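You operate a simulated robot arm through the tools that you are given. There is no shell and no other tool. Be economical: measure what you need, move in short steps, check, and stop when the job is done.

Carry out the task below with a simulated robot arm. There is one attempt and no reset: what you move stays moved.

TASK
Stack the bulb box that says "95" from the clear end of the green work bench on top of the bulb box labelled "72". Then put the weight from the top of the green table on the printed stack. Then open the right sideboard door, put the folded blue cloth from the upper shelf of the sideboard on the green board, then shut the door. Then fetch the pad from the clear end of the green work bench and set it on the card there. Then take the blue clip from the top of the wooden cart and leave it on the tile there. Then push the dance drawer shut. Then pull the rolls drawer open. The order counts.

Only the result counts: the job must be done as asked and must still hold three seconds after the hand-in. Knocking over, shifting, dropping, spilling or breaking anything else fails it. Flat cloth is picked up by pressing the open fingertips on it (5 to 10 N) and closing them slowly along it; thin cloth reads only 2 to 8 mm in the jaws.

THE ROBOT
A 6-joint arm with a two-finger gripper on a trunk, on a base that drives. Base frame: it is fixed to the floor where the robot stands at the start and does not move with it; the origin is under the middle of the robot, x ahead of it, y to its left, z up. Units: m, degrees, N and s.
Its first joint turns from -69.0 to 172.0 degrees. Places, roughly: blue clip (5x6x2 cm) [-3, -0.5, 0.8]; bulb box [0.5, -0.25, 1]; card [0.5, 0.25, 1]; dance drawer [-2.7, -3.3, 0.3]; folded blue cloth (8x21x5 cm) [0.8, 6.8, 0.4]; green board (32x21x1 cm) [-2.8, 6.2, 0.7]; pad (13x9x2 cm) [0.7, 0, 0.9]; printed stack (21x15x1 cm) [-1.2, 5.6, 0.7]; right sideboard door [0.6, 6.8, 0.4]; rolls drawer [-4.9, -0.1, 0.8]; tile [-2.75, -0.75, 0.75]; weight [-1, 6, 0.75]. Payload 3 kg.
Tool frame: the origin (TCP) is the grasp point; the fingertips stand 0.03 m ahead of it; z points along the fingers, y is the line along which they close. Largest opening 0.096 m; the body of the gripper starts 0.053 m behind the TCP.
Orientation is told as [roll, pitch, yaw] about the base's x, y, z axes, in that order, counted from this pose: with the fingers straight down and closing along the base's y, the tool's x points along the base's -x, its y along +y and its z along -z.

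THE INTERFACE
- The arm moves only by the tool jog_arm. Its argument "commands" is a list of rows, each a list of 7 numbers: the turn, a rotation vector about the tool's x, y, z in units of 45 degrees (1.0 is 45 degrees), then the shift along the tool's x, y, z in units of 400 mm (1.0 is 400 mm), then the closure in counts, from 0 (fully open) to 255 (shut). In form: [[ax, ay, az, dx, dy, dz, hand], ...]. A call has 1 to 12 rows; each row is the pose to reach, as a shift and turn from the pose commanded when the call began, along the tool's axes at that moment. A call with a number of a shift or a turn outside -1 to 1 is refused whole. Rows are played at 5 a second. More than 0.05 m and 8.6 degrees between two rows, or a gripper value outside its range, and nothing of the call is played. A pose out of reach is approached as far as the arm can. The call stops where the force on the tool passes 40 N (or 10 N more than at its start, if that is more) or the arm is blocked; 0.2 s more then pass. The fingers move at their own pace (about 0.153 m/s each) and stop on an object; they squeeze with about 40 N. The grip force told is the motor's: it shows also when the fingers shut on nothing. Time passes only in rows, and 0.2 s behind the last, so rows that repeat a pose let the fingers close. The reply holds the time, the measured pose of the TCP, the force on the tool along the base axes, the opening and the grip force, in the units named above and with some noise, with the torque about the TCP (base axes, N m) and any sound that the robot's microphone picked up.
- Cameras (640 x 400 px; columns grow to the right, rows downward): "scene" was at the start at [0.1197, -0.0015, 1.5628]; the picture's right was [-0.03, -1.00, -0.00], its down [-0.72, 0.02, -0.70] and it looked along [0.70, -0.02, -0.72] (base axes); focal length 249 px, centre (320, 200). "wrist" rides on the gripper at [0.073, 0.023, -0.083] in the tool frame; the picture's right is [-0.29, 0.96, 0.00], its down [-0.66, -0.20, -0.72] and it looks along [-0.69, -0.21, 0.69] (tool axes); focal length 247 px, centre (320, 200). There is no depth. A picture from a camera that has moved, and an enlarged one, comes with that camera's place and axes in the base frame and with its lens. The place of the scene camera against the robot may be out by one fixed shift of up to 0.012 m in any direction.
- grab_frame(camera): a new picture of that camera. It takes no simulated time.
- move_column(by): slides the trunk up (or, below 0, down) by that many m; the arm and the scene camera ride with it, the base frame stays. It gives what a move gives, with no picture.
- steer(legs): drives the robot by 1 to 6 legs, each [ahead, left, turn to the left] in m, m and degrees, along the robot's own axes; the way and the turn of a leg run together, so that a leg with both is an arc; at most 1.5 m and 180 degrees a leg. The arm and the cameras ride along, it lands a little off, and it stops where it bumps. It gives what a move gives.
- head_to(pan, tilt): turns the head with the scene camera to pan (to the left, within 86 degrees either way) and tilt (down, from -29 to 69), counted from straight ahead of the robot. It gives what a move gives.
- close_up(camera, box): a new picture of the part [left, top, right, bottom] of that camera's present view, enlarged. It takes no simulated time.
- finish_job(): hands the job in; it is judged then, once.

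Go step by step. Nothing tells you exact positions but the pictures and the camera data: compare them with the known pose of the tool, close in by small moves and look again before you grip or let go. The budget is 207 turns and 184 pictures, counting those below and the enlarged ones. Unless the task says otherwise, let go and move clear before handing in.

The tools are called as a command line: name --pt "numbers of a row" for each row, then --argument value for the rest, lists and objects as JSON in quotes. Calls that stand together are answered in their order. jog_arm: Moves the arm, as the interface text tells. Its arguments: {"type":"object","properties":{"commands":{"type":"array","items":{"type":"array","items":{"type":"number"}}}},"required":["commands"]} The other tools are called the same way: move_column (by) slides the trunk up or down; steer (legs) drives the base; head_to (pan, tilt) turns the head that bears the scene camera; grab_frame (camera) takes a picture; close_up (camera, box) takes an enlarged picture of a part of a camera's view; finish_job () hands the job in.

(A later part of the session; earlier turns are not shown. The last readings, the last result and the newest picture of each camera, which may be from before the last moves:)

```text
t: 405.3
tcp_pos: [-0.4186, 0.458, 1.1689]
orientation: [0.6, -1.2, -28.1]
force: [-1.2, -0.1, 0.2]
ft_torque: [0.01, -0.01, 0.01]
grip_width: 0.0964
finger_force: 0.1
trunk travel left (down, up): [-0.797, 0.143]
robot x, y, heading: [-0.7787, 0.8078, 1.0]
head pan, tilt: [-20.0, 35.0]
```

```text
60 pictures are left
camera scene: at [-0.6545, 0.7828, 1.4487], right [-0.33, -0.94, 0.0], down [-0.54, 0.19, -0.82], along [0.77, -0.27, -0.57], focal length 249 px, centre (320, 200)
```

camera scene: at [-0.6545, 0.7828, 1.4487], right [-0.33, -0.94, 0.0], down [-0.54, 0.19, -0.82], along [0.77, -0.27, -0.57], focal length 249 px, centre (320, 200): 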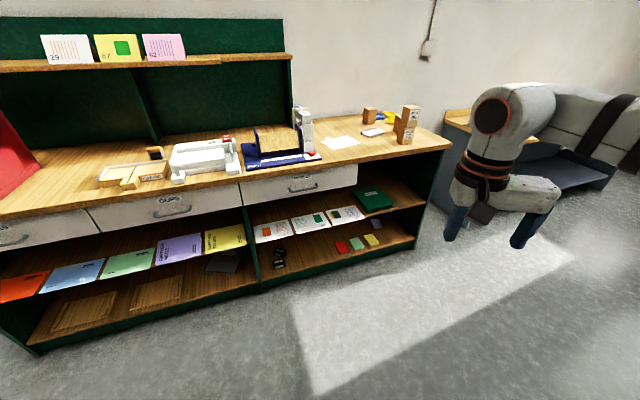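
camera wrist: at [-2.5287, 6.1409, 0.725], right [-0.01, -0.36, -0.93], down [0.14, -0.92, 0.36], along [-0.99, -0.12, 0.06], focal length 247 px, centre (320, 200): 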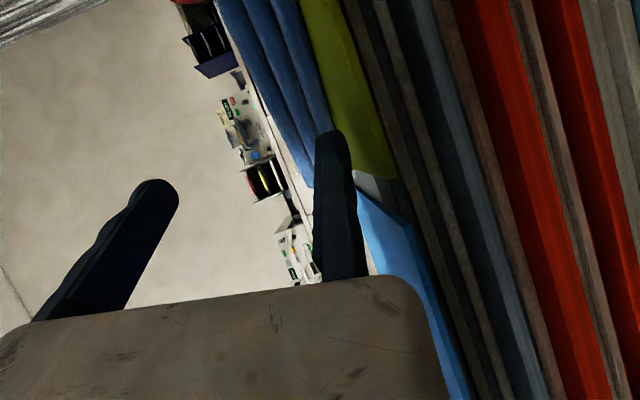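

Good, forearm is level from the right. Now I yaw and extend at this height.

jog_arm --pt "0 0 0.17 0 0 0 0" --pt "0 0 0.34 0 0 0 0" --pt "0 0 0.51 -0.04 0.02 0 0" --pt "0 0 0.68 -0.08 0.04 0 0" --pt "0 0 0.85 -0.12 0.06 0 0" --pt "0 0 1.0 -0.18 0.09 0 0"

jog_arm --pt "0 0 0.17 0 0 0 0" --pt "0 0 0.34 0 0 0 0" --pt "0 0 0.51 0 0 0 0" --pt "0 0 0.62 0 0 0 0"

grab_frame --camera "scene"

```text
t: 406.7
tcp_pos: [-0.3338, 0.4535, 1.1686]
orientation: [1.2, -0.3, -73.1]
force: [0.8, -0.9, 1.0]
ft_torque: [-0.01, 0.03, 0.01]
grip_width: 0.0962
finger_force: 0.0
trunk travel left (down, up): [-0.797, 0.143]
robot x, y, heading: [-0.774, 0.8055, 0.8]
head pan, tilt: [-20.0, 35.0]
```

```text
t: 407.7
tcp_pos: [-0.3366, 0.453, 1.1693]
orientation: [1.3, 0.3, -101.1]
force: [0.0, 0.2, 0.2]
ft_torque: [0.01, -0.01, -0.01]
grip_width: 0.0961
finger_force: 0.0
trunk travel left (down, up): [-0.797, 0.143]
robot x, y, heading: [-0.7753, 0.8077, 0.8]
head pan, tilt: [-20.0, 35.0]
```

```text
59 pictures are left
camera scene: at [-0.6536, 0.7811, 1.4486], right [-0.33, -0.94, 0.0], down [-0.54, 0.19, -0.82], along [0.77, -0.27, -0.57], focal length 249 px, centre (320, 200)
```

scene: 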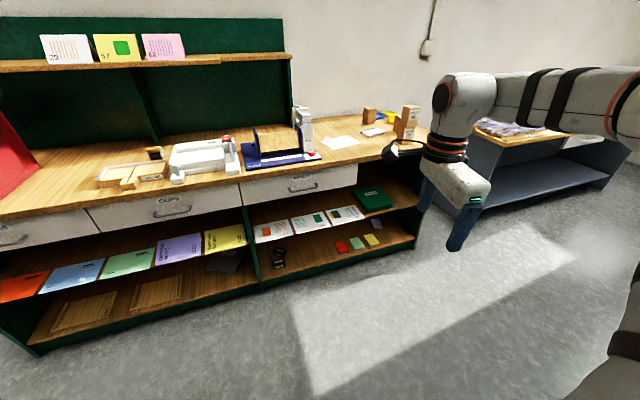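

The elbow is up and out now. I extend a little, turn to heading 25° and drive to the bench near the pad.

jog_arm --pt "0 0 0 0.018 0.09 0 0" --pt "0 0 0 0.034 0.17 0 0"

steer --legs '[[0, 0, 24], [0.404, -0.966, 0]]'

head_to --pan -25 --tilt 45

grab_frame --camera "scene"

grab_frame --camera "wrist"

```text
t: 408.3
tcp_pos: [-0.265, 0.453, 1.1698]
orientation: [1.2, 0.3, -101.0]
force: [0.5, 0.1, -0.7]
ft_torque: [0.01, 0.06, 0.02]
grip_width: 0.096
finger_force: 0.1
trunk travel left (down, up): [-0.797, 0.143]
robot x, y, heading: [-0.7747, 0.8079, 0.7]
head pan, tilt: [-20.0, 35.0]
```

```text
t: 415.0
tcp_pos: [0.6009, -0.0129, 1.1702]
orientation: [1.4, 0.4, -77.1]
force: [0.2, 0.3, -0.4]
ft_torque: [0.0, -0.04, 0.0]
grip_width: 0.0958
finger_force: 0.0
trunk travel left (down, up): [-0.797, 0.143]
robot x, y, heading: [-0.0082, 0.1083, 24.6]
head pan, tilt: [-20.0, 35.0]
```

```text
t: 415.7
tcp_pos: [0.6016, -0.0126, 1.1708]
orientation: [1.3, 0.3, -77.2]
force: [1.0, 0.7, -0.6]
ft_torque: [-0.01, 0.01, 0.01]
grip_width: 0.096
finger_force: 0.1
trunk travel left (down, up): [-0.797, 0.143]
robot x, y, heading: [-0.006, 0.1048, 24.6]
head pan, tilt: [-25.0, 45.0]
```

```text
58 pictures are left
camera scene: at [0.1091, 0.1281, 1.4338], right [-0.01, -1.0, 0.0], down [-0.71, 0.0, -0.71], along [0.71, 0.0, -0.71], focal length 249 px, centre (320, 200)
```

scene: 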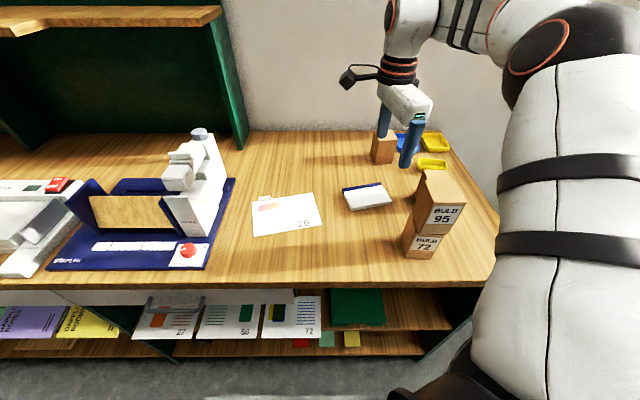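

```text
57 pictures are left
camera wrist: at [0.6065, 0.0629, 1.2541], right [1.0, -0.07, 0.02], down [-0.07, -0.7, 0.71], along [-0.04, -0.71, -0.7], focal length 247 px, centre (320, 200)
```

wrist: 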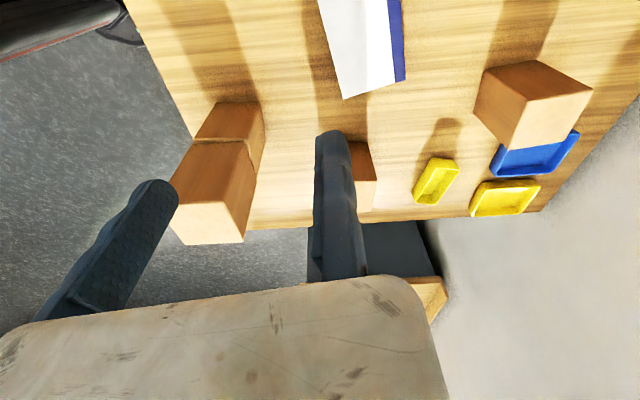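

Pad centre is about (0.661, -0.018), rotated 13°, and the tool already matches that angle. I drive to align and lower to just above it.

steer --legs '[[0.099, -0.04, 0]]'

jog_arm --pt "0.029 -0.007 0 0 0 0 0" --pt "0.029 -0.007 0 0 0 0 0"

move_column --by -0.18

grab_frame --camera "wrist"

close_up --camera "scene" --box '[300, 40, 500, 240]'

```text
t: 416.9
tcp_pos: [0.7087, -0.0083, 1.1711]
orientation: [1.3, 0.4, -77.3]
force: [-0.5, 0.0, 0.1]
ft_torque: [-0.04, -0.01, 0.04]
grip_width: 0.0958
finger_force: 0.0
trunk travel left (down, up): [-0.797, 0.143]
robot x, y, heading: [0.0989, 0.1111, 24.6]
head pan, tilt: [-25.0, 45.0]
```

```text
t: 417.5
tcp_pos: [0.7065, -0.0103, 1.1693]
orientation: [-0.1, 0.1, -77.3]
force: [-1.0, 0.2, -0.1]
ft_torque: [0.0, 0.01, 0.01]
grip_width: 0.096
finger_force: 0.1
out of reach, approached as far as the arm can: row 1, 2
trunk travel left (down, up): [-0.797, 0.143]
robot x, y, heading: [0.0986, 0.1133, 24.6]
head pan, tilt: [-25.0, 45.0]
```

```text
t: 419.5
tcp_pos: [0.7059, -0.0111, 0.9902]
orientation: [-0.1, 0.1, -77.3]
force: [-0.4, 0.1, 0.3]
ft_torque: [-0.02, 0.01, -0.02]
grip_width: 0.096
finger_force: 0.0
trunk travel left (down, up): [-0.617, 0.323]
robot x, y, heading: [0.099, 0.1141, 24.7]
head pan, tilt: [-25.0, 45.0]
```

```text
56 pictures are left
camera wrist: at [0.7125, 0.0661, 1.0725], right [1.0, -0.07, 0.0], down [-0.05, -0.69, 0.72], along [-0.05, -0.72, -0.69], focal length 247 px, centre (320, 200)
```

wrist: 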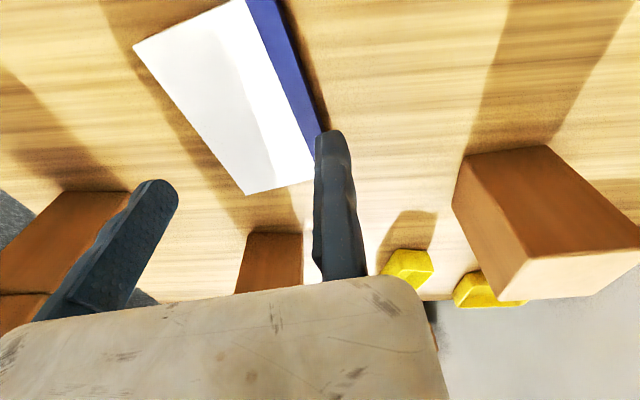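

```text
2.00 times, centred on (400, 140) of scene
camera zoom: at [0.2151, 0.1328, 1.2538], right [-0.01, -1.0, 0.0], down [-0.71, 0.0, -0.71], along [0.71, 0.0, -0.71], focal length 498 px, centre (160, 320)
```

zoom: 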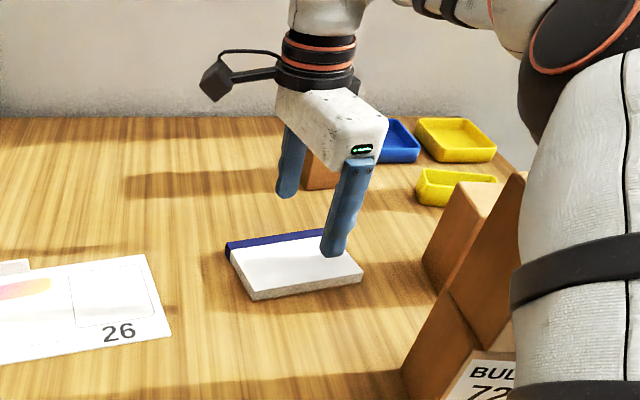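

The pad is well lined up, but the upper arm looks close to the box stack. I check that clearance before going lower.

head_to --pan -60 --tilt 50

grab_frame --camera "scene"

```text
t: 420.5
tcp_pos: [0.7055, -0.0104, 0.9894]
orientation: [0.0, 0.2, -77.2]
force: [0.4, 0.0, 0.2]
ft_torque: [0.0, 0.01, 0.01]
grip_width: 0.0963
finger_force: 0.1
trunk travel left (down, up): [-0.617, 0.323]
robot x, y, heading: [0.0996, 0.1091, 24.5]
head pan, tilt: [-60.0, 50.0]
```

```text
54 pictures are left
camera scene: at [0.1968, 0.0888, 1.2469], right [-0.58, -0.82, 0.0], down [-0.63, 0.44, -0.64], along [0.52, -0.37, -0.77], focal length 249 px, centre (320, 200)
```

scene: 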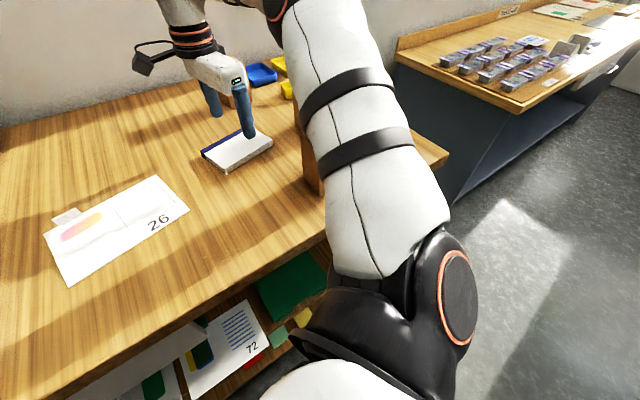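

The upper arm hangs right over the stack, too risky to go lower. I raise straight up and look at the stack.

move_column --by 0.18

steer --legs '[[-0.2, 0.1, 0]]'

head_to --pan -30 --tilt 45

grab_frame --camera "scene"

```text
t: 422.5
tcp_pos: [0.7057, -0.0112, 1.1693]
orientation: [0.0, 0.2, -77.2]
force: [0.4, -0.3, 0.5]
ft_torque: [-0.03, -0.03, -0.01]
grip_width: 0.0961
finger_force: 0.1
trunk travel left (down, up): [-0.797, 0.143]
robot x, y, heading: [0.0987, 0.1109, 24.8]
head pan, tilt: [-60.0, 50.0]
```

```text
t: 424.2
tcp_pos: [0.4843, -0.0029, 1.1682]
orientation: [0.0, 0.1, -77.1]
force: [0.6, 0.1, -0.6]
ft_torque: [0.02, 0.01, -0.01]
grip_width: 0.096
finger_force: 0.1
trunk travel left (down, up): [-0.797, 0.143]
robot x, y, heading: [-0.121, 0.1191, 24.8]
head pan, tilt: [-60.0, 50.0]
```

```text
t: 425.1
tcp_pos: [0.4839, -0.0033, 1.1702]
orientation: [0.0, 0.0, -77.1]
force: [0.3, -0.2, 0.4]
ft_torque: [0.01, -0.02, -0.01]
grip_width: 0.0961
finger_force: 0.1
trunk travel left (down, up): [-0.797, 0.143]
robot x, y, heading: [-0.1238, 0.1203, 24.7]
head pan, tilt: [-30.0, 45.0]
```

```text
53 pictures are left
camera scene: at [-0.0077, 0.1325, 1.4337], right [-0.09, -1.0, 0.0], down [-0.7, 0.07, -0.71], along [0.7, -0.06, -0.71], focal length 249 px, centre (320, 200)
```

scene: 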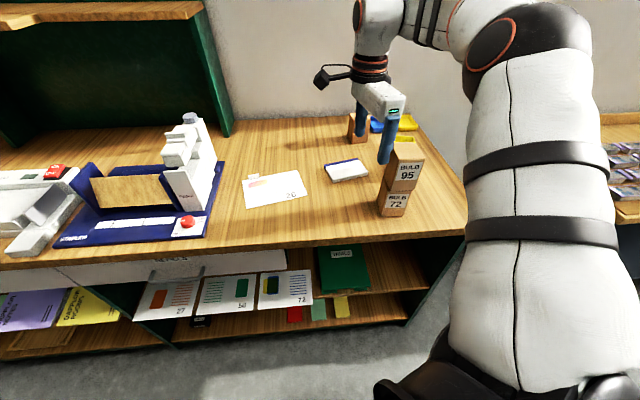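

The stack is intact. To get the upper arm higher above it, I raise the trunk fully and lower the hand with the arm joints instead.

move_column --by 0.14

jog_arm --pt "0 0 0 0 0 0.07 0" --pt "0 0 0 0 0 0.14 0" --pt "0 0 0 0 0 0.21 0" --pt "0 0 0 0 0 0.28 0" --pt "0 0 0 0 0 0.35 0"

head_to --pan -45 --tilt 45

grab_frame --camera "scene"

```text
t: 426.8
tcp_pos: [0.4837, -0.0033, 1.309]
orientation: [0.0, 0.1, -77.0]
force: [-0.3, 0.2, -0.8]
ft_torque: [-0.02, 0.01, -0.01]
grip_width: 0.0958
finger_force: 0.1
trunk travel left (down, up): [-0.937, 0.003]
robot x, y, heading: [-0.122, 0.1167, 24.8]
head pan, tilt: [-30.0, 45.0]
```

```text
t: 428.0
tcp_pos: [0.4838, -0.0025, 1.1697]
orientation: [0.0, 0.1, -77.1]
force: [-0.8, -0.1, -0.7]
ft_torque: [-0.01, 0.02, 0.0]
grip_width: 0.0961
finger_force: 0.1
trunk travel left (down, up): [-0.937, 0.003]
robot x, y, heading: [-0.1238, 0.1206, 24.9]
head pan, tilt: [-30.0, 45.0]
```

```text
t: 428.8
tcp_pos: [0.4844, -0.0014, 1.1695]
orientation: [-0.1, 0.2, -77.2]
force: [-0.5, 0.3, 0.0]
ft_torque: [-0.03, 0.02, 0.01]
grip_width: 0.0957
finger_force: 0.2
trunk travel left (down, up): [-0.937, 0.003]
robot x, y, heading: [-0.1263, 0.1188, 24.6]
head pan, tilt: [-45.0, 45.0]
```

```text
52 pictures are left
camera scene: at [-0.0128, 0.112, 1.5738], right [-0.34, -0.94, 0.0], down [-0.66, 0.24, -0.71], along [0.66, -0.24, -0.71], focal length 249 px, centre (320, 200)
```

scene: 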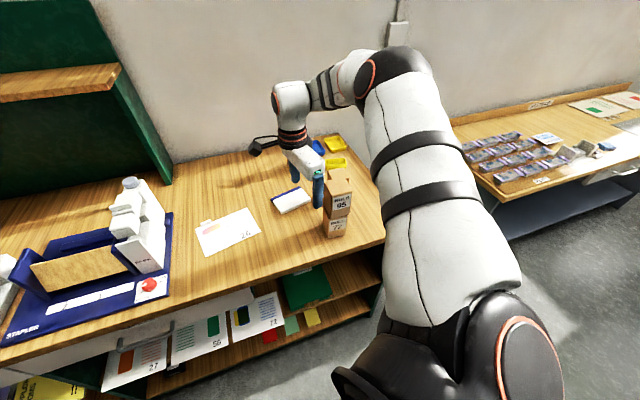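

The hand lowers fine while the arm stays high above the stack. I drive back into alignment with the pad and look.

steer --legs '[[0.197, -0.1, 0]]'

jog_arm --pt "0 0 0 0 0 0.08 0" --pt "0 0 0 0 0 0.16 0" --pt "0 0 0 0 0 0.24 0" --pt "0 0 0 0 0 0.32 0" --pt "0 0 0 0 0 0.4 0" --pt "0 0 0 0 0 0.45 0"

grab_frame --camera "scene"

grab_frame --camera "wrist"

```text
t: 430.4
tcp_pos: [0.7003, -0.0098, 1.1711]
orientation: [0.1, 0.1, -77.0]
force: [0.9, -0.4, 0.1]
ft_torque: [0.0, -0.01, -0.04]
grip_width: 0.096
finger_force: 0.1
trunk travel left (down, up): [-0.937, 0.003]
robot x, y, heading: [0.0964, 0.1105, 25.0]
head pan, tilt: [-45.0, 45.0]
```

```text
t: 431.9
tcp_pos: [0.6656, -0.0181, 1.0454]
orientation: [0.0, 0.1, -77.0]
force: [-0.1, 0.7, -1.0]
ft_torque: [-0.01, -0.01, 0.0]
grip_width: 0.0963
finger_force: 0.0
out of reach, approached as far as the arm can: row 3, 4, 5, 6
trunk travel left (down, up): [-0.937, 0.003]
robot x, y, heading: [0.0947, 0.1111, 24.7]
head pan, tilt: [-45.0, 45.0]
```

```text
51 pictures are left
camera scene: at [0.2071, 0.1037, 1.5738], right [-0.34, -0.94, 0.0], down [-0.66, 0.24, -0.71], along [0.66, -0.24, -0.71], focal length 249 px, centre (320, 200)
```

scene: 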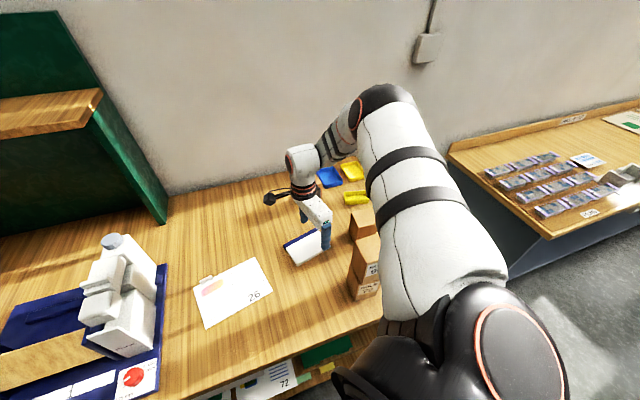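

```text
50 pictures are left
camera wrist: at [0.6719, 0.0593, 1.1287], right [1.0, -0.07, 0.0], down [-0.05, -0.69, 0.72], along [-0.05, -0.72, -0.69], focal length 247 px, centre (320, 200)
```

wrist: 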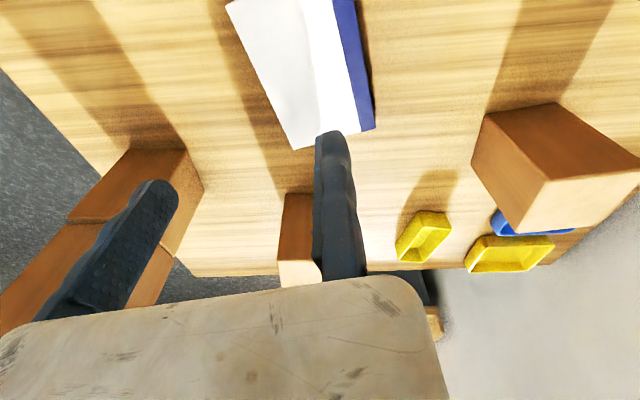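

Reach shrinks as the hand drops, so I compromise: base 2 cm closer, hand up 4 cm, then realign over the pad.

steer --legs '[[0.02, -0.008, 0]]'

jog_arm --pt "0 0 0 0 0 -0.1 0" --pt "0 0 0 0.007 0.053 -0.1 0" --pt "0 0 0 0.007 0.053 -0.1 0"

```text
t: 432.6
tcp_pos: [0.6832, -0.0175, 1.048]
orientation: [0.2, 0.0, -77.0]
force: [-1.1, 0.2, 0.6]
ft_torque: [0.01, -0.05, -0.02]
grip_width: 0.0958
finger_force: 0.1
trunk travel left (down, up): [-0.937, 0.003]
robot x, y, heading: [0.1161, 0.1096, 25.1]
head pan, tilt: [-45.0, 45.0]
```

```text
t: 433.4
tcp_pos: [0.7078, -0.0086, 1.085]
orientation: [0.0, 0.1, -76.9]
force: [-0.3, -0.5, 0.4]
ft_torque: [0.0, 0.06, -0.01]
grip_width: 0.0959
finger_force: 0.0
trunk travel left (down, up): [-0.937, 0.003]
robot x, y, heading: [0.1185, 0.1125, 24.8]
head pan, tilt: [-45.0, 45.0]
```

jog_arm --pt "0 0 0 0 -0.007 0 0" --pt "0 0 0 0 -0.007 0 0"

move_column --by -0.125

grab_frame --camera "wrist"

grab_frame --camera "scene"

```text
t: 434.1
tcp_pos: [0.7047, -0.0094, 1.0845]
orientation: [0.0, 0.2, -77.0]
force: [0.4, 0.5, -1.1]
ft_torque: [0.01, 0.02, 0.01]
grip_width: 0.0962
finger_force: 0.2
trunk travel left (down, up): [-0.937, 0.003]
robot x, y, heading: [0.1157, 0.1159, 24.9]
head pan, tilt: [-45.0, 45.0]
```

```text
t: 435.6
tcp_pos: [0.7027, -0.01, 0.9616]
orientation: [0.1, 0.1, -77.1]
force: [-0.5, 0.3, 1.0]
ft_torque: [-0.01, 0.05, -0.03]
grip_width: 0.0959
finger_force: 0.1
trunk travel left (down, up): [-0.812, 0.128]
robot x, y, heading: [0.1162, 0.1115, 24.7]
head pan, tilt: [-45.0, 45.0]
```

```text
49 pictures are left
camera wrist: at [0.7099, 0.0668, 1.0435], right [1.0, -0.07, 0.0], down [-0.05, -0.69, 0.72], along [-0.05, -0.72, -0.69], focal length 247 px, centre (320, 200)
```

wrist: 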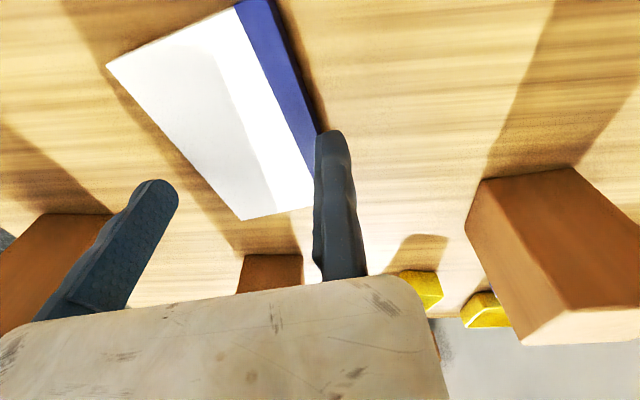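

```text
48 pictures are left
camera scene: at [0.2279, 0.1048, 1.4488], right [-0.34, -0.94, 0.0], down [-0.66, 0.24, -0.71], along [0.66, -0.24, -0.71], focal length 249 px, centre (320, 200)
```

scene: 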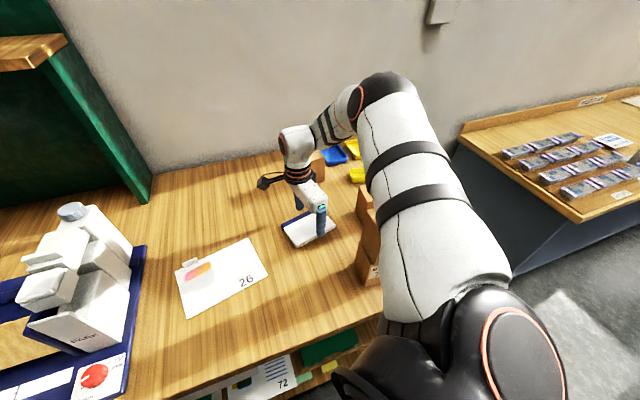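

Margins are about 2–3 mm each side. I nudge 2 mm outward and descend gently, watching the force.

jog_arm --pt "0 0 0 0 0.005 0 0" --pt "0 0 0 0 0.005 0.03 0" --pt "0 0 0 0 0.005 0.05 0" --pt "0 0 0 0 0.005 0.06 0" --pt "0 0 0 0 0.005 0.07 0"

grab_frame --camera "wrist"

```text
t: 436.8
tcp_pos: [0.7014, -0.0087, 0.9354]
orientation: [0.1, 0.1, -77.1]
force: [0.0, 0.0, -0.6]
ft_torque: [0.03, 0.0, 0.01]
grip_width: 0.096
finger_force: 0.1
out of reach, approached as far as the arm can: row 4, 5
trunk travel left (down, up): [-0.812, 0.128]
robot x, y, heading: [0.1148, 0.1124, 25.0]
head pan, tilt: [-45.0, 45.0]
```

```text
47 pictures are left
camera wrist: at [0.7077, 0.067, 1.0195], right [1.0, -0.07, 0.0], down [-0.05, -0.69, 0.72], along [-0.05, -0.72, -0.69], focal length 247 px, centre (320, 200)
```

wrist: 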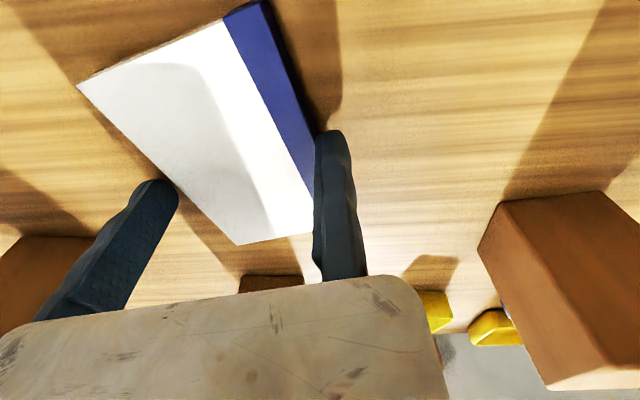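

jog_arm --pt "0 0 0 0 0 -0.03 0" --pt "0 0 0 0 0 -0.05 0"

steer --legs '[[0.012, -0.005, 0]]'

jog_arm --pt "0 0 0 0 0 0 0" --pt "0 0 0 0 0 0 0"

```text
t: 437.4
tcp_pos: [0.7028, -0.0097, 0.957]
orientation: [0.0, 0.1, -77.0]
force: [0.3, -0.4, 1.2]
ft_torque: [0.0, 0.03, 0.01]
grip_width: 0.0958
finger_force: 0.1
trunk travel left (down, up): [-0.812, 0.128]
robot x, y, heading: [0.1177, 0.1116, 24.7]
head pan, tilt: [-45.0, 45.0]
```

```text
t: 438.1
tcp_pos: [0.713, -0.0098, 0.9572]
orientation: [0.3, 0.1, -77.0]
force: [0.2, 0.2, -0.5]
ft_torque: [0.02, -0.02, -0.02]
grip_width: 0.0958
finger_force: 0.0
trunk travel left (down, up): [-0.812, 0.128]
robot x, y, heading: [0.1302, 0.1138, 25.0]
head pan, tilt: [-45.0, 45.0]
```

```text
t: 438.8
tcp_pos: [0.7148, -0.0086, 0.9575]
orientation: [0.0, 0.1, -77.0]
force: [-0.2, -0.3, -1.4]
ft_torque: [-0.03, 0.0, 0.03]
grip_width: 0.096
finger_force: 0.1
trunk travel left (down, up): [-0.812, 0.128]
robot x, y, heading: [0.1291, 0.1111, 24.8]
head pan, tilt: [-45.0, 45.0]
```

jog_arm --pt "0 0 0 0 -0.012 0 0" --pt "0 0 0 0 -0.024 0.03 0" --pt "0 0 0 0 -0.024 0.055 0"

grab_frame --camera "wrist"

```text
t: 439.6
tcp_pos: [0.7049, -0.0122, 0.9342]
orientation: [0.0, 0.1, -76.9]
force: [0.2, -0.3, 0.9]
ft_torque: [0.0, -0.01, 0.01]
grip_width: 0.0961
finger_force: 0.1
trunk travel left (down, up): [-0.812, 0.128]
robot x, y, heading: [0.1292, 0.1144, 24.6]
head pan, tilt: [-45.0, 45.0]
```

```text
46 pictures are left
camera wrist: at [0.7118, 0.0648, 1.0175], right [1.0, -0.07, 0.0], down [-0.05, -0.69, 0.72], along [-0.05, -0.72, -0.69], focal length 247 px, centre (320, 200)
```

wrist: 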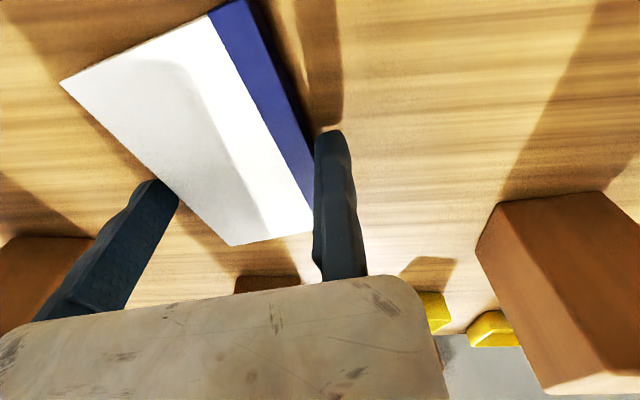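

I shift back 2 mm to centre the gap and descend in small steps.

jog_arm --pt "0 0 0 0 -0.005 0 0" --pt "0 0 0 0 -0.005 0.01 0" --pt "0 0 0 0 -0.005 0.018 0"

grab_frame --camera "wrist"

```text
t: 440.4
tcp_pos: [0.7008, -0.0132, 0.9299]
orientation: [0.4, 0.0, -77.1]
force: [2.4, -4.9, 23.1]
ft_torque: [-0.66, 2.19, 0.4]
grip_width: 0.0948
finger_force: 0.0
trunk travel left (down, up): [-0.812, 0.128]
robot x, y, heading: [0.1262, 0.1069, 24.7]
head pan, tilt: [-45.0, 45.0]
```

```text
45 pictures are left
camera wrist: at [0.7072, 0.0643, 1.0135], right [1.0, -0.07, 0.0], down [-0.05, -0.69, 0.72], along [-0.05, -0.72, -0.69], focal length 247 px, centre (320, 200)
```

wrist: 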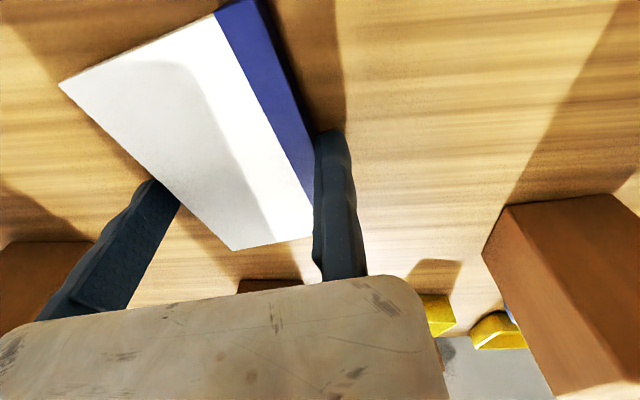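

The torque shows the moving finger resting on the pad's near edge. I lift, shift 2.5 mm further back, and try again.

jog_arm --pt "0 0 0 0 0 -0.02 0" --pt "0 0 0 0 -0.0065 -0.02 0" --pt "0 0 0 0 -0.0065 -0.02 0" --pt "0 0 0 0 -0.0065 -0.01 0" --pt "0 0 0 0 -0.0065 0 0" --pt "0 0 0 0 -0.0065 0.006 0"

grab_frame --camera "wrist"

```text
t: 441.8
tcp_pos: [0.7008, -0.0123, 0.9299]
orientation: [0.3, 0.1, -77.0]
force: [0.7, -5.0, 31.7]
ft_torque: [-0.89, 3.07, 0.38]
grip_width: 0.0959
finger_force: 0.0
trunk travel left (down, up): [-0.812, 0.128]
robot x, y, heading: [0.1266, 0.1076, 24.5]
head pan, tilt: [-45.0, 45.0]
stopped in row 6: the force on the tool passed its limit at 42 N (the readings are from after the stop); the commanded pose is now the measured one
```

```text
44 pictures are left
camera wrist: at [0.7058, 0.0642, 1.0136], right [1.0, -0.07, 0.01], down [-0.05, -0.69, 0.72], along [-0.05, -0.72, -0.69], focal length 247 px, centre (320, 200)
```

wrist: 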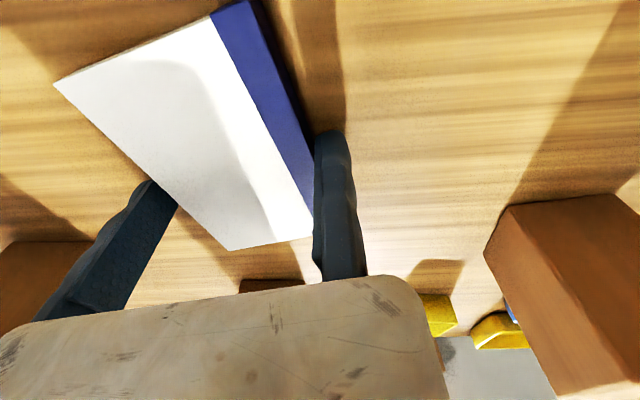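

The pad is practically as wide as the fingers open, so a top grip is not workable. I'll use the cloth method instead: press on it, drag it clear of the stack and card to the bench's front edge, and grip its thickness there.

jog_arm --pt "0 0 0 0 0 -0.04 60" --pt "0 0 0 0 -0.02 -0.04 122" --pt "0 0 0 0 -0.04 -0.04 122" --pt "0 0 0 0 -0.04 -0.02 122" --pt "0 0 0 0 -0.04 0 122" --pt "0 0 0 0 -0.04 0.006 122"

```text
t: 443.2
tcp_pos: [0.6867, -0.0176, 0.9313]
orientation: [0.7, 0.1, -77.1]
force: [-3.0, -2.6, 18.9]
ft_torque: [-0.14, 1.91, 0.37]
grip_width: 0.0847
finger_force: 40.0
trunk travel left (down, up): [-0.812, 0.128]
robot x, y, heading: [0.1294, 0.1107, 24.7]
head pan, tilt: [-45.0, 45.0]
stopped in row 6: the force on the tool passed its limit at 48 N (the readings are from after the stop); the commanded pose is now the measured one
```

The fingers report holding something 85 mm wide. I look before doing anything else.

grab_frame --camera "wrist"

close_up --camera "scene" --box '[240, 100, 400, 280]'

```text
43 pictures are left
camera wrist: at [0.6913, 0.06, 1.0144], right [1.0, -0.07, 0.01], down [-0.06, -0.69, 0.72], along [-0.04, -0.72, -0.69], focal length 247 px, centre (320, 200)
```

wrist: 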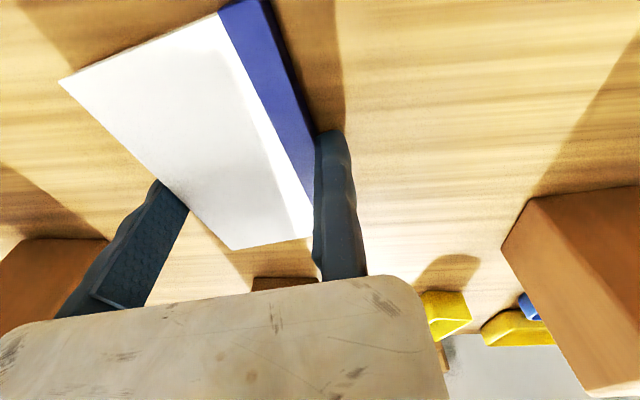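

```text
2.22 times, centred on (320, 190) of scene
camera zoom: at [0.2362, 0.1049, 1.4494], right [-0.35, -0.94, 0.0], down [-0.66, 0.24, -0.71], along [0.67, -0.24, -0.7], focal length 553 px, centre (320, 222)
```

zoom: 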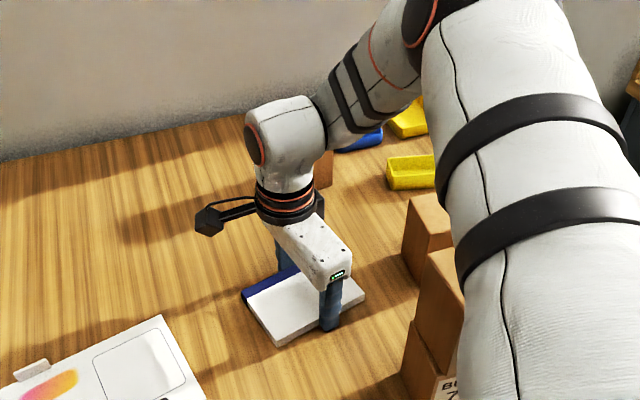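

The pad is actually gripped: the earlier contact was the fingertip on the bench itself. I lift 5 cm and check.

jog_arm --pt "0 0 0 0 0 -0.003 255" --pt "0 0 0 0 0 -0.006 255" --pt "0 0 0 0 0 -0.01 255"

move_column --by 0.06

close_up --camera "scene" --box '[240, 100, 400, 280]'

```text
t: 444.0
tcp_pos: [0.6899, -0.0156, 0.9307]
orientation: [0.6, 0.1, -77.0]
force: [0.4, -0.5, -2.5]
ft_torque: [0.01, -0.05, -0.03]
grip_width: 0.0844
finger_force: 39.9
trunk travel left (down, up): [-0.812, 0.128]
robot x, y, heading: [0.1314, 0.1116, 24.8]
head pan, tilt: [-45.0, 45.0]
```

```text
t: 445.0
tcp_pos: [0.6906, -0.0161, 0.9917]
orientation: [0.6, 0.1, -77.1]
force: [0.1, -0.3, -0.6]
ft_torque: [0.01, -0.05, -0.04]
grip_width: 0.0844
finger_force: 39.8
trunk travel left (down, up): [-0.872, 0.068]
robot x, y, heading: [0.13, 0.1118, 25.2]
head pan, tilt: [-45.0, 45.0]
```

```text
2.22 times, centred on (320, 190) of scene
camera zoom: at [0.2418, 0.1048, 1.5087], right [-0.35, -0.94, 0.0], down [-0.66, 0.24, -0.71], along [0.66, -0.24, -0.71], focal length 553 px, centre (320, 222)
```

zoom: 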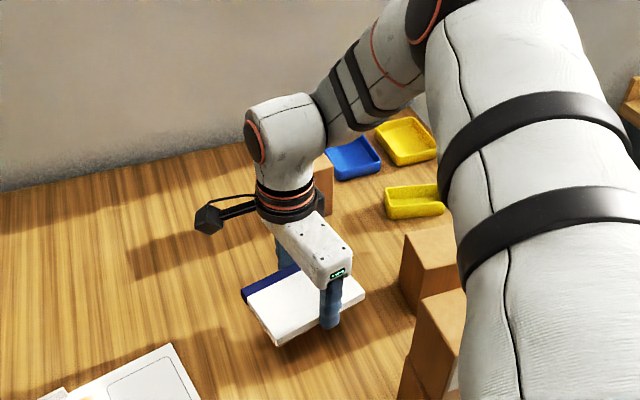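

The pad is lifted cleanly. I carry it left to above the card, centred at about (0.598, 0.229).

move_column --by 0.04

steer --legs '[[0.061, 0.2525, 0]]'

head_to --pan -25 --tilt 50

grab_frame --camera "scene"

grab_frame --camera "wrist"

```text
t: 445.8
tcp_pos: [0.6896, -0.0163, 1.0328]
orientation: [0.6, 0.1, -77.0]
force: [0.4, -0.4, -1.8]
ft_torque: [0.0, -0.08, -0.01]
grip_width: 0.0843
finger_force: 39.7
trunk travel left (down, up): [-0.912, 0.028]
robot x, y, heading: [0.1302, 0.1083, 24.8]
head pan, tilt: [-45.0, 45.0]
```

```text
t: 447.7
tcp_pos: [0.6399, 0.2371, 1.0319]
orientation: [0.6, 0.1, -76.9]
force: [0.0, -0.7, -0.8]
ft_torque: [0.01, -0.07, 0.01]
grip_width: 0.0843
finger_force: 39.9
trunk travel left (down, up): [-0.912, 0.028]
robot x, y, heading: [0.0808, 0.3627, 24.9]
head pan, tilt: [-45.0, 45.0]
```

```text
t: 448.5
tcp_pos: [0.6396, 0.2375, 1.0317]
orientation: [0.5, 0.1, -77.0]
force: [-0.3, -0.2, -1.5]
ft_torque: [0.0, -0.06, 0.0]
grip_width: 0.0845
finger_force: 39.3
trunk travel left (down, up): [-0.912, 0.028]
robot x, y, heading: [0.0813, 0.3631, 24.7]
head pan, tilt: [-25.0, 50.0]
```

```text
40 pictures are left
camera scene: at [0.1918, 0.3874, 1.5419], right [0.0, -1.0, 0.0], down [-0.77, 0.0, -0.64], along [0.64, 0.0, -0.77], focal length 249 px, centre (320, 200)
```

scene: 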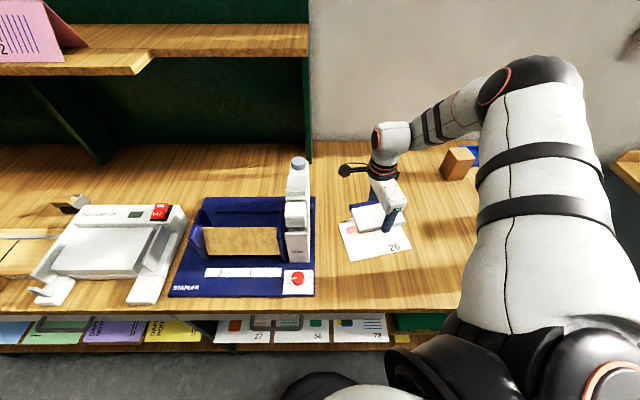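

```text
39 pictures are left
camera wrist: at [0.6443, 0.3148, 1.1154], right [1.0, -0.07, 0.01], down [-0.06, -0.69, 0.72], along [-0.04, -0.72, -0.69], focal length 247 px, centre (320, 200)
```

wrist: 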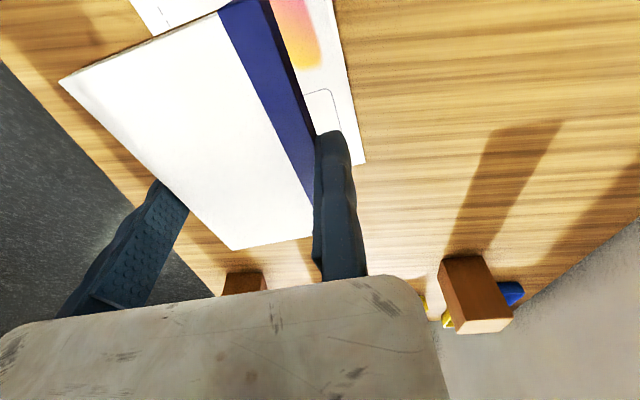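

The pad is centred over the card. I lower to about a centimetre above, then gently to contact.

move_column --by -0.09

jog_arm --pt "0 0 0 0 0 0.006 255" --pt "0 0 0 0 0 0.012 255" --pt "0 0 0 0 0 0.018 255"

```text
t: 449.8
tcp_pos: [0.6389, 0.2386, 0.9424]
orientation: [0.6, 0.1, -77.0]
force: [-0.2, -0.1, -1.2]
ft_torque: [-0.01, -0.05, 0.01]
grip_width: 0.0841
finger_force: 39.5
trunk travel left (down, up): [-0.822, 0.118]
robot x, y, heading: [0.0817, 0.365, 24.8]
head pan, tilt: [-25.0, 50.0]
```

```text
t: 450.6
tcp_pos: [0.6392, 0.238, 0.9349]
orientation: [0.5, 0.1, -76.9]
force: [0.5, -0.6, -1.7]
ft_torque: [0.01, -0.07, 0.02]
grip_width: 0.0842
finger_force: 40.0
trunk travel left (down, up): [-0.822, 0.118]
robot x, y, heading: [0.0814, 0.3656, 24.8]
head pan, tilt: [-25.0, 50.0]
```

jog_arm --pt "0 0 0 0 0 0.003 255" --pt "0 0 0 0 0 0.006 255" --pt "0 0 0 0 0 0.009 255"

```text
t: 451.4
tcp_pos: [0.6385, 0.2393, 0.9336]
orientation: [0.9, 0.1, -77.0]
force: [5.5, -3.3, 22.3]
ft_torque: [-0.46, 1.7, 0.36]
grip_width: 0.084
finger_force: 39.7
trunk travel left (down, up): [-0.822, 0.118]
robot x, y, heading: [0.0811, 0.3683, 24.7]
head pan, tilt: [-25.0, 50.0]
```

Contact. I ease up 2 mm so the tips don't rub the card, release, shift the fixed finger off, and lift away.

jog_arm --pt "0 0 0 0 0 -0.009 255" --pt "0 0 0 0 0 -0.009 230" --pt "0 0 0 0 0 -0.009 0" --pt "0 0 0 0 0 -0.009 0" --pt "0 0 0 0 0 -0.009 0" --pt "0 0 0 0 0.008 -0.009 0" --pt "0 0 0 0 0.008 -0.009 0"

move_column --by 0.12

grab_frame --camera "wrist"

```text
t: 453.0
tcp_pos: [0.6426, 0.2387, 0.9352]
orientation: [0.6, 0.2, -77.0]
force: [0.6, 0.2, -0.5]
ft_torque: [-0.04, -0.03, 0.0]
grip_width: 0.0961
finger_force: 0.0
trunk travel left (down, up): [-0.822, 0.118]
robot x, y, heading: [0.0785, 0.365, 24.6]
head pan, tilt: [-25.0, 50.0]
```

```text
t: 454.4
tcp_pos: [0.6418, 0.2401, 1.0532]
orientation: [0.6, 0.1, -77.0]
force: [-0.9, -1.0, -0.5]
ft_torque: [0.0, 0.0, 0.01]
grip_width: 0.096
finger_force: 0.1
out of reach, approached as far as the arm can: row 1
trunk travel left (down, up): [-0.94, 0.0]
robot x, y, heading: [0.0807, 0.3688, 24.9]
head pan, tilt: [-25.0, 50.0]
```

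```text
38 pictures are left
camera wrist: at [0.6474, 0.3155, 1.1363], right [1.0, -0.07, 0.01], down [-0.06, -0.69, 0.72], along [-0.04, -0.72, -0.69], focal length 247 px, centre (320, 200)
```

wrist: 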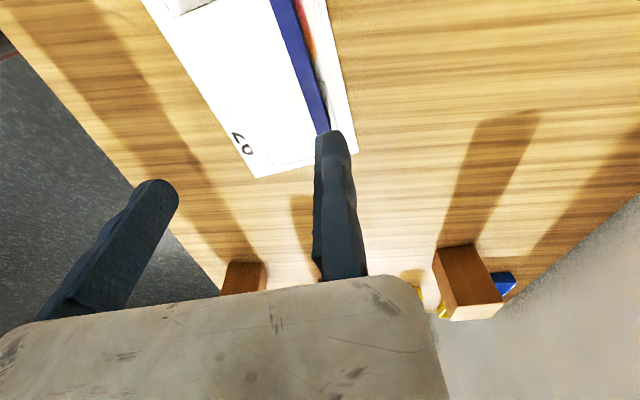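

The pad rests on the card. I back away and turn toward the wooden cart.

steer --legs '[[-0.6, 0, 0], [0, 0, 155]]'

head_to --pan 0 --tilt 20

grab_frame --camera "scene"

```text
t: 464.2
tcp_pos: [-0.9261, 0.4627, 1.053]
orientation: [0.6, 0.1, 78.5]
force: [-0.2, 0.8, 0.3]
ft_torque: [-0.02, -0.02, 0.01]
grip_width: 0.0961
finger_force: 0.1
trunk travel left (down, up): [-0.94, 0.0]
robot x, y, heading: [-0.465, 0.1131, -179.8]
head pan, tilt: [-25.0, 50.0]
```

```text
t: 465.2
tcp_pos: [-0.9261, 0.4619, 1.053]
orientation: [0.7, 0.0, 78.4]
force: [-0.1, -1.1, 0.5]
ft_torque: [0.03, -0.04, -0.02]
grip_width: 0.096
finger_force: 0.1
trunk travel left (down, up): [-0.94, 0.0]
robot x, y, heading: [-0.4654, 0.113, -179.7]
head pan, tilt: [0.0, 20.0]
```

```text
37 pictures are left
camera scene: at [-0.6211, 0.1149, 1.6154], right [0.0, 1.0, 0.0], down [0.34, 0.0, -0.94], along [-0.94, 0.0, -0.34], focal length 249 px, centre (320, 200)
```

scene: 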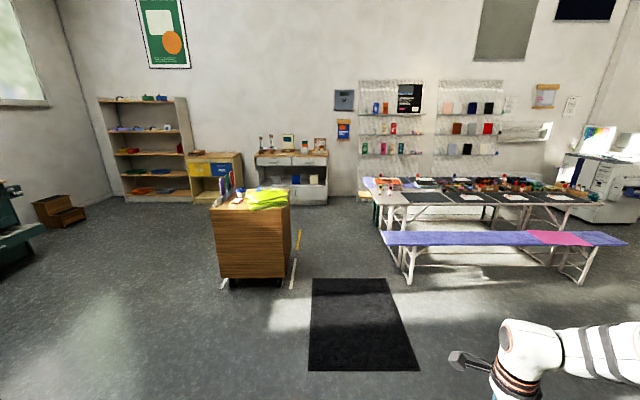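

The wooden cart stands around x -2.76, y -0.9..-0.2. I drive toward it along y≈-0.7, keeping off the floor mat.

steer --legs '[[0, 0.85, 0], [1.4, 0, 0]]'

head_to --pan 0 --tilt 40

grab_frame --camera "scene"

```text
t: 476.3
tcp_pos: [-2.3247, -0.4113, 1.0532]
orientation: [0.6, 0.1, 79.0]
force: [0.0, 0.0, -0.1]
ft_torque: [0.01, 0.01, 0.02]
grip_width: 0.0961
finger_force: 0.1
trunk travel left (down, up): [-0.94, 0.0]
robot x, y, heading: [-1.8651, -0.755, -178.8]
head pan, tilt: [0.0, 20.0]
```

```text
t: 477.1
tcp_pos: [-2.3245, -0.4116, 1.0528]
orientation: [0.6, 0.1, 79.0]
force: [-0.6, 0.0, -0.4]
ft_torque: [0.02, -0.01, 0.02]
grip_width: 0.0959
finger_force: 0.2
trunk travel left (down, up): [-0.94, 0.0]
robot x, y, heading: [-1.8647, -0.7568, -179.1]
head pan, tilt: [0.0, 40.0]
```

```text
36 pictures are left
camera scene: at [-2.0087, -0.7557, 1.5841], right [-0.01, 1.0, 0.0], down [0.64, 0.01, -0.77], along [-0.77, -0.01, -0.64], focal length 249 px, centre (320, 200)
```

scene: 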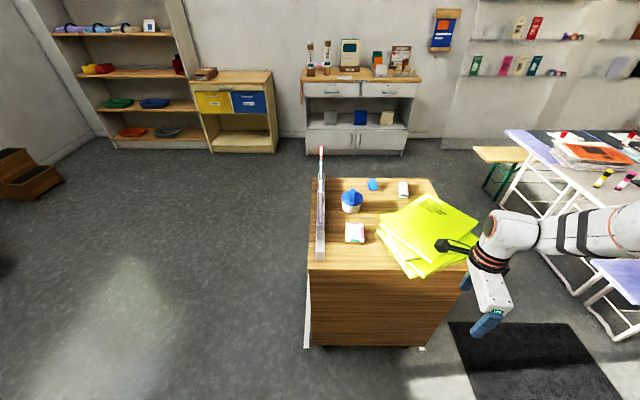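

close_up --camera "scene" --box '[300, 150, 480, 280]'

```text
3.08 times, centred on (390, 215) of scene
camera zoom: at [-2.0087, -0.7557, 1.5841], right [-0.01, 1.0, 0.0], down [0.64, 0.01, -0.77], along [-0.77, -0.01, -0.64], focal length 766 px, centre (105, 154)
```

zoom: 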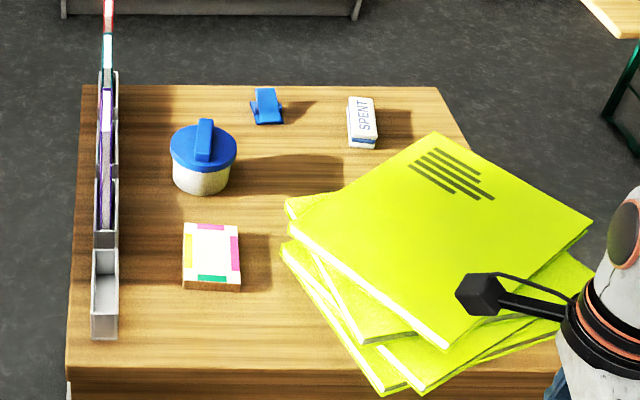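

The blue clip is near (-3.09, -0.49) by the cart's far edge; the tile at about (-2.77, -0.61). The clip is best reached from the far (west) side, so I drive around the south of the cart.

steer --legs '[[0, 0.8, 0], [1.0, 0, 0], [1.0, 0, 0], [0, 0, 179], [0, 1.15, 0]]'

head_to --pan -10 --tilt 40

grab_frame --camera "scene"

```text
t: 503.8
tcp_pos: [-3.3983, -0.81, 1.0534]
orientation: [0.6, 0.1, -101.0]
force: [0.0, 1.1, -0.2]
ft_torque: [-0.01, 0.02, 0.02]
grip_width: 0.096
finger_force: 0.0
trunk travel left (down, up): [-0.94, 0.0]
robot x, y, heading: [-3.8597, -0.466, 0.8]
head pan, tilt: [0.0, 40.0]
```

```text
t: 504.5
tcp_pos: [-3.3974, -0.8089, 1.0531]
orientation: [0.5, 0.1, -101.0]
force: [-0.3, -0.1, 0.5]
ft_torque: [-0.01, 0.0, 0.0]
grip_width: 0.0959
finger_force: 0.1
trunk travel left (down, up): [-0.94, 0.0]
robot x, y, heading: [-3.859, -0.4651, 0.7]
head pan, tilt: [-10.0, 40.0]
```

```text
34 pictures are left
camera scene: at [-3.7364, -0.4773, 1.584], right [-0.16, -0.99, 0.0], down [-0.63, 0.1, -0.77], along [0.76, -0.12, -0.64], focal length 249 px, centre (320, 200)
```

scene: 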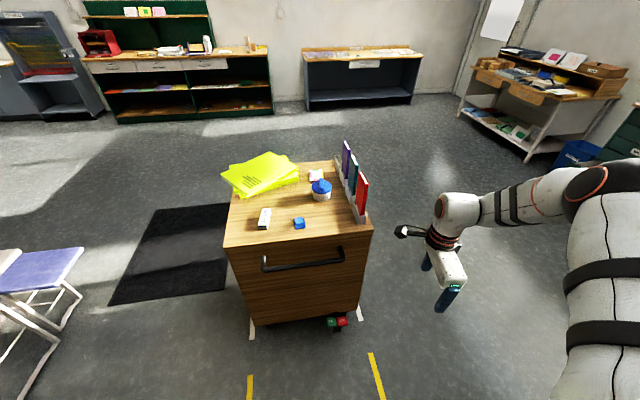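

Combining both views, the clip is at about (-2.998, -0.508, z 0.855) and the cart top at z≈0.84. I yaw the tool so the fingers close across the clip's 5 cm width (along y).

jog_arm --pt "0 0 0.17 0 0 0 0" --pt "0 0 0.34 0 0 0 0" --pt "0 0 0.51 0 0 0 0" --pt "0 0 0.68 0 0 0 0" --pt "0 0 0.85 0 0 0 0" --pt "0 0 1.0 0 0 0 0"

jog_arm --pt "0 0 0.17 0 0 0 0" --pt "0 0 0.34 0 0 0 0" --pt "0 0 0.51 0 0 0 0" --pt "0 0 0.68 0 0 0 0" --pt "0 0 0.75 0 0 0 0"

```text
t: 505.9
tcp_pos: [-3.3987, -0.8089, 1.0529]
orientation: [0.4, 0.5, -146.2]
force: [0.0, -0.7, 0.0]
ft_torque: [0.02, 0.03, -0.02]
grip_width: 0.0962
finger_force: 0.2
trunk travel left (down, up): [-0.94, 0.0]
robot x, y, heading: [-3.8601, -0.4637, 0.7]
head pan, tilt: [-10.0, 40.0]
```

```text
t: 507.1
tcp_pos: [-3.3972, -0.8101, 1.0528]
orientation: [0.0, 0.5, -179.9]
force: [-0.2, -1.3, 0.6]
ft_torque: [-0.01, -0.04, -0.02]
grip_width: 0.096
finger_force: 0.0
trunk travel left (down, up): [-0.94, 0.0]
robot x, y, heading: [-3.8553, -0.4642, 1.1]
head pan, tilt: [-10.0, 40.0]
```

I drive so the fingers straddle the clip from above, then check with the wrist camera.

steer --legs '[[0.404, 0.257, 0]]'

grab_frame --camera "wrist"

grab_frame --camera "scene"

```text
t: 509.9
tcp_pos: [-2.9986, -0.5449, 1.0534]
orientation: [0.0, 0.6, -179.5]
force: [0.7, -0.4, -0.2]
ft_torque: [-0.01, 0.01, -0.02]
grip_width: 0.0961
finger_force: 0.1
trunk travel left (down, up): [-0.94, 0.0]
robot x, y, heading: [-3.4619, -0.2008, 0.8]
head pan, tilt: [-10.0, 40.0]
```

```text
33 pictures are left
camera wrist: at [-2.9251, -0.5662, 1.137], right [-0.29, -0.96, 0.0], down [-0.67, 0.2, 0.72], along [-0.68, 0.21, -0.7], focal length 247 px, centre (320, 200)
```

wrist: 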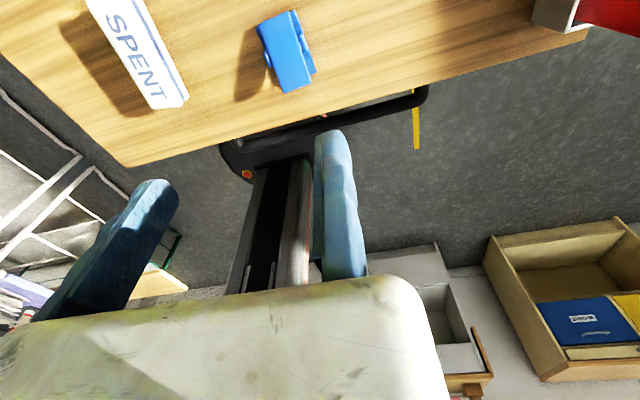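

```text
32 pictures are left
camera scene: at [-3.3387, -0.2138, 1.5841], right [-0.16, -0.99, 0.0], down [-0.63, 0.1, -0.77], along [0.76, -0.12, -0.64], focal length 249 px, centre (320, 200)
```

scene: 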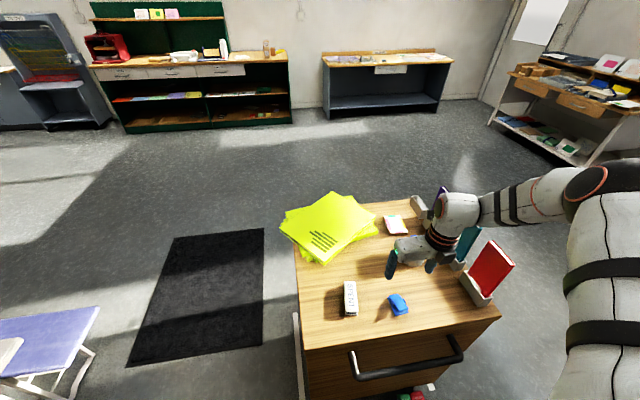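

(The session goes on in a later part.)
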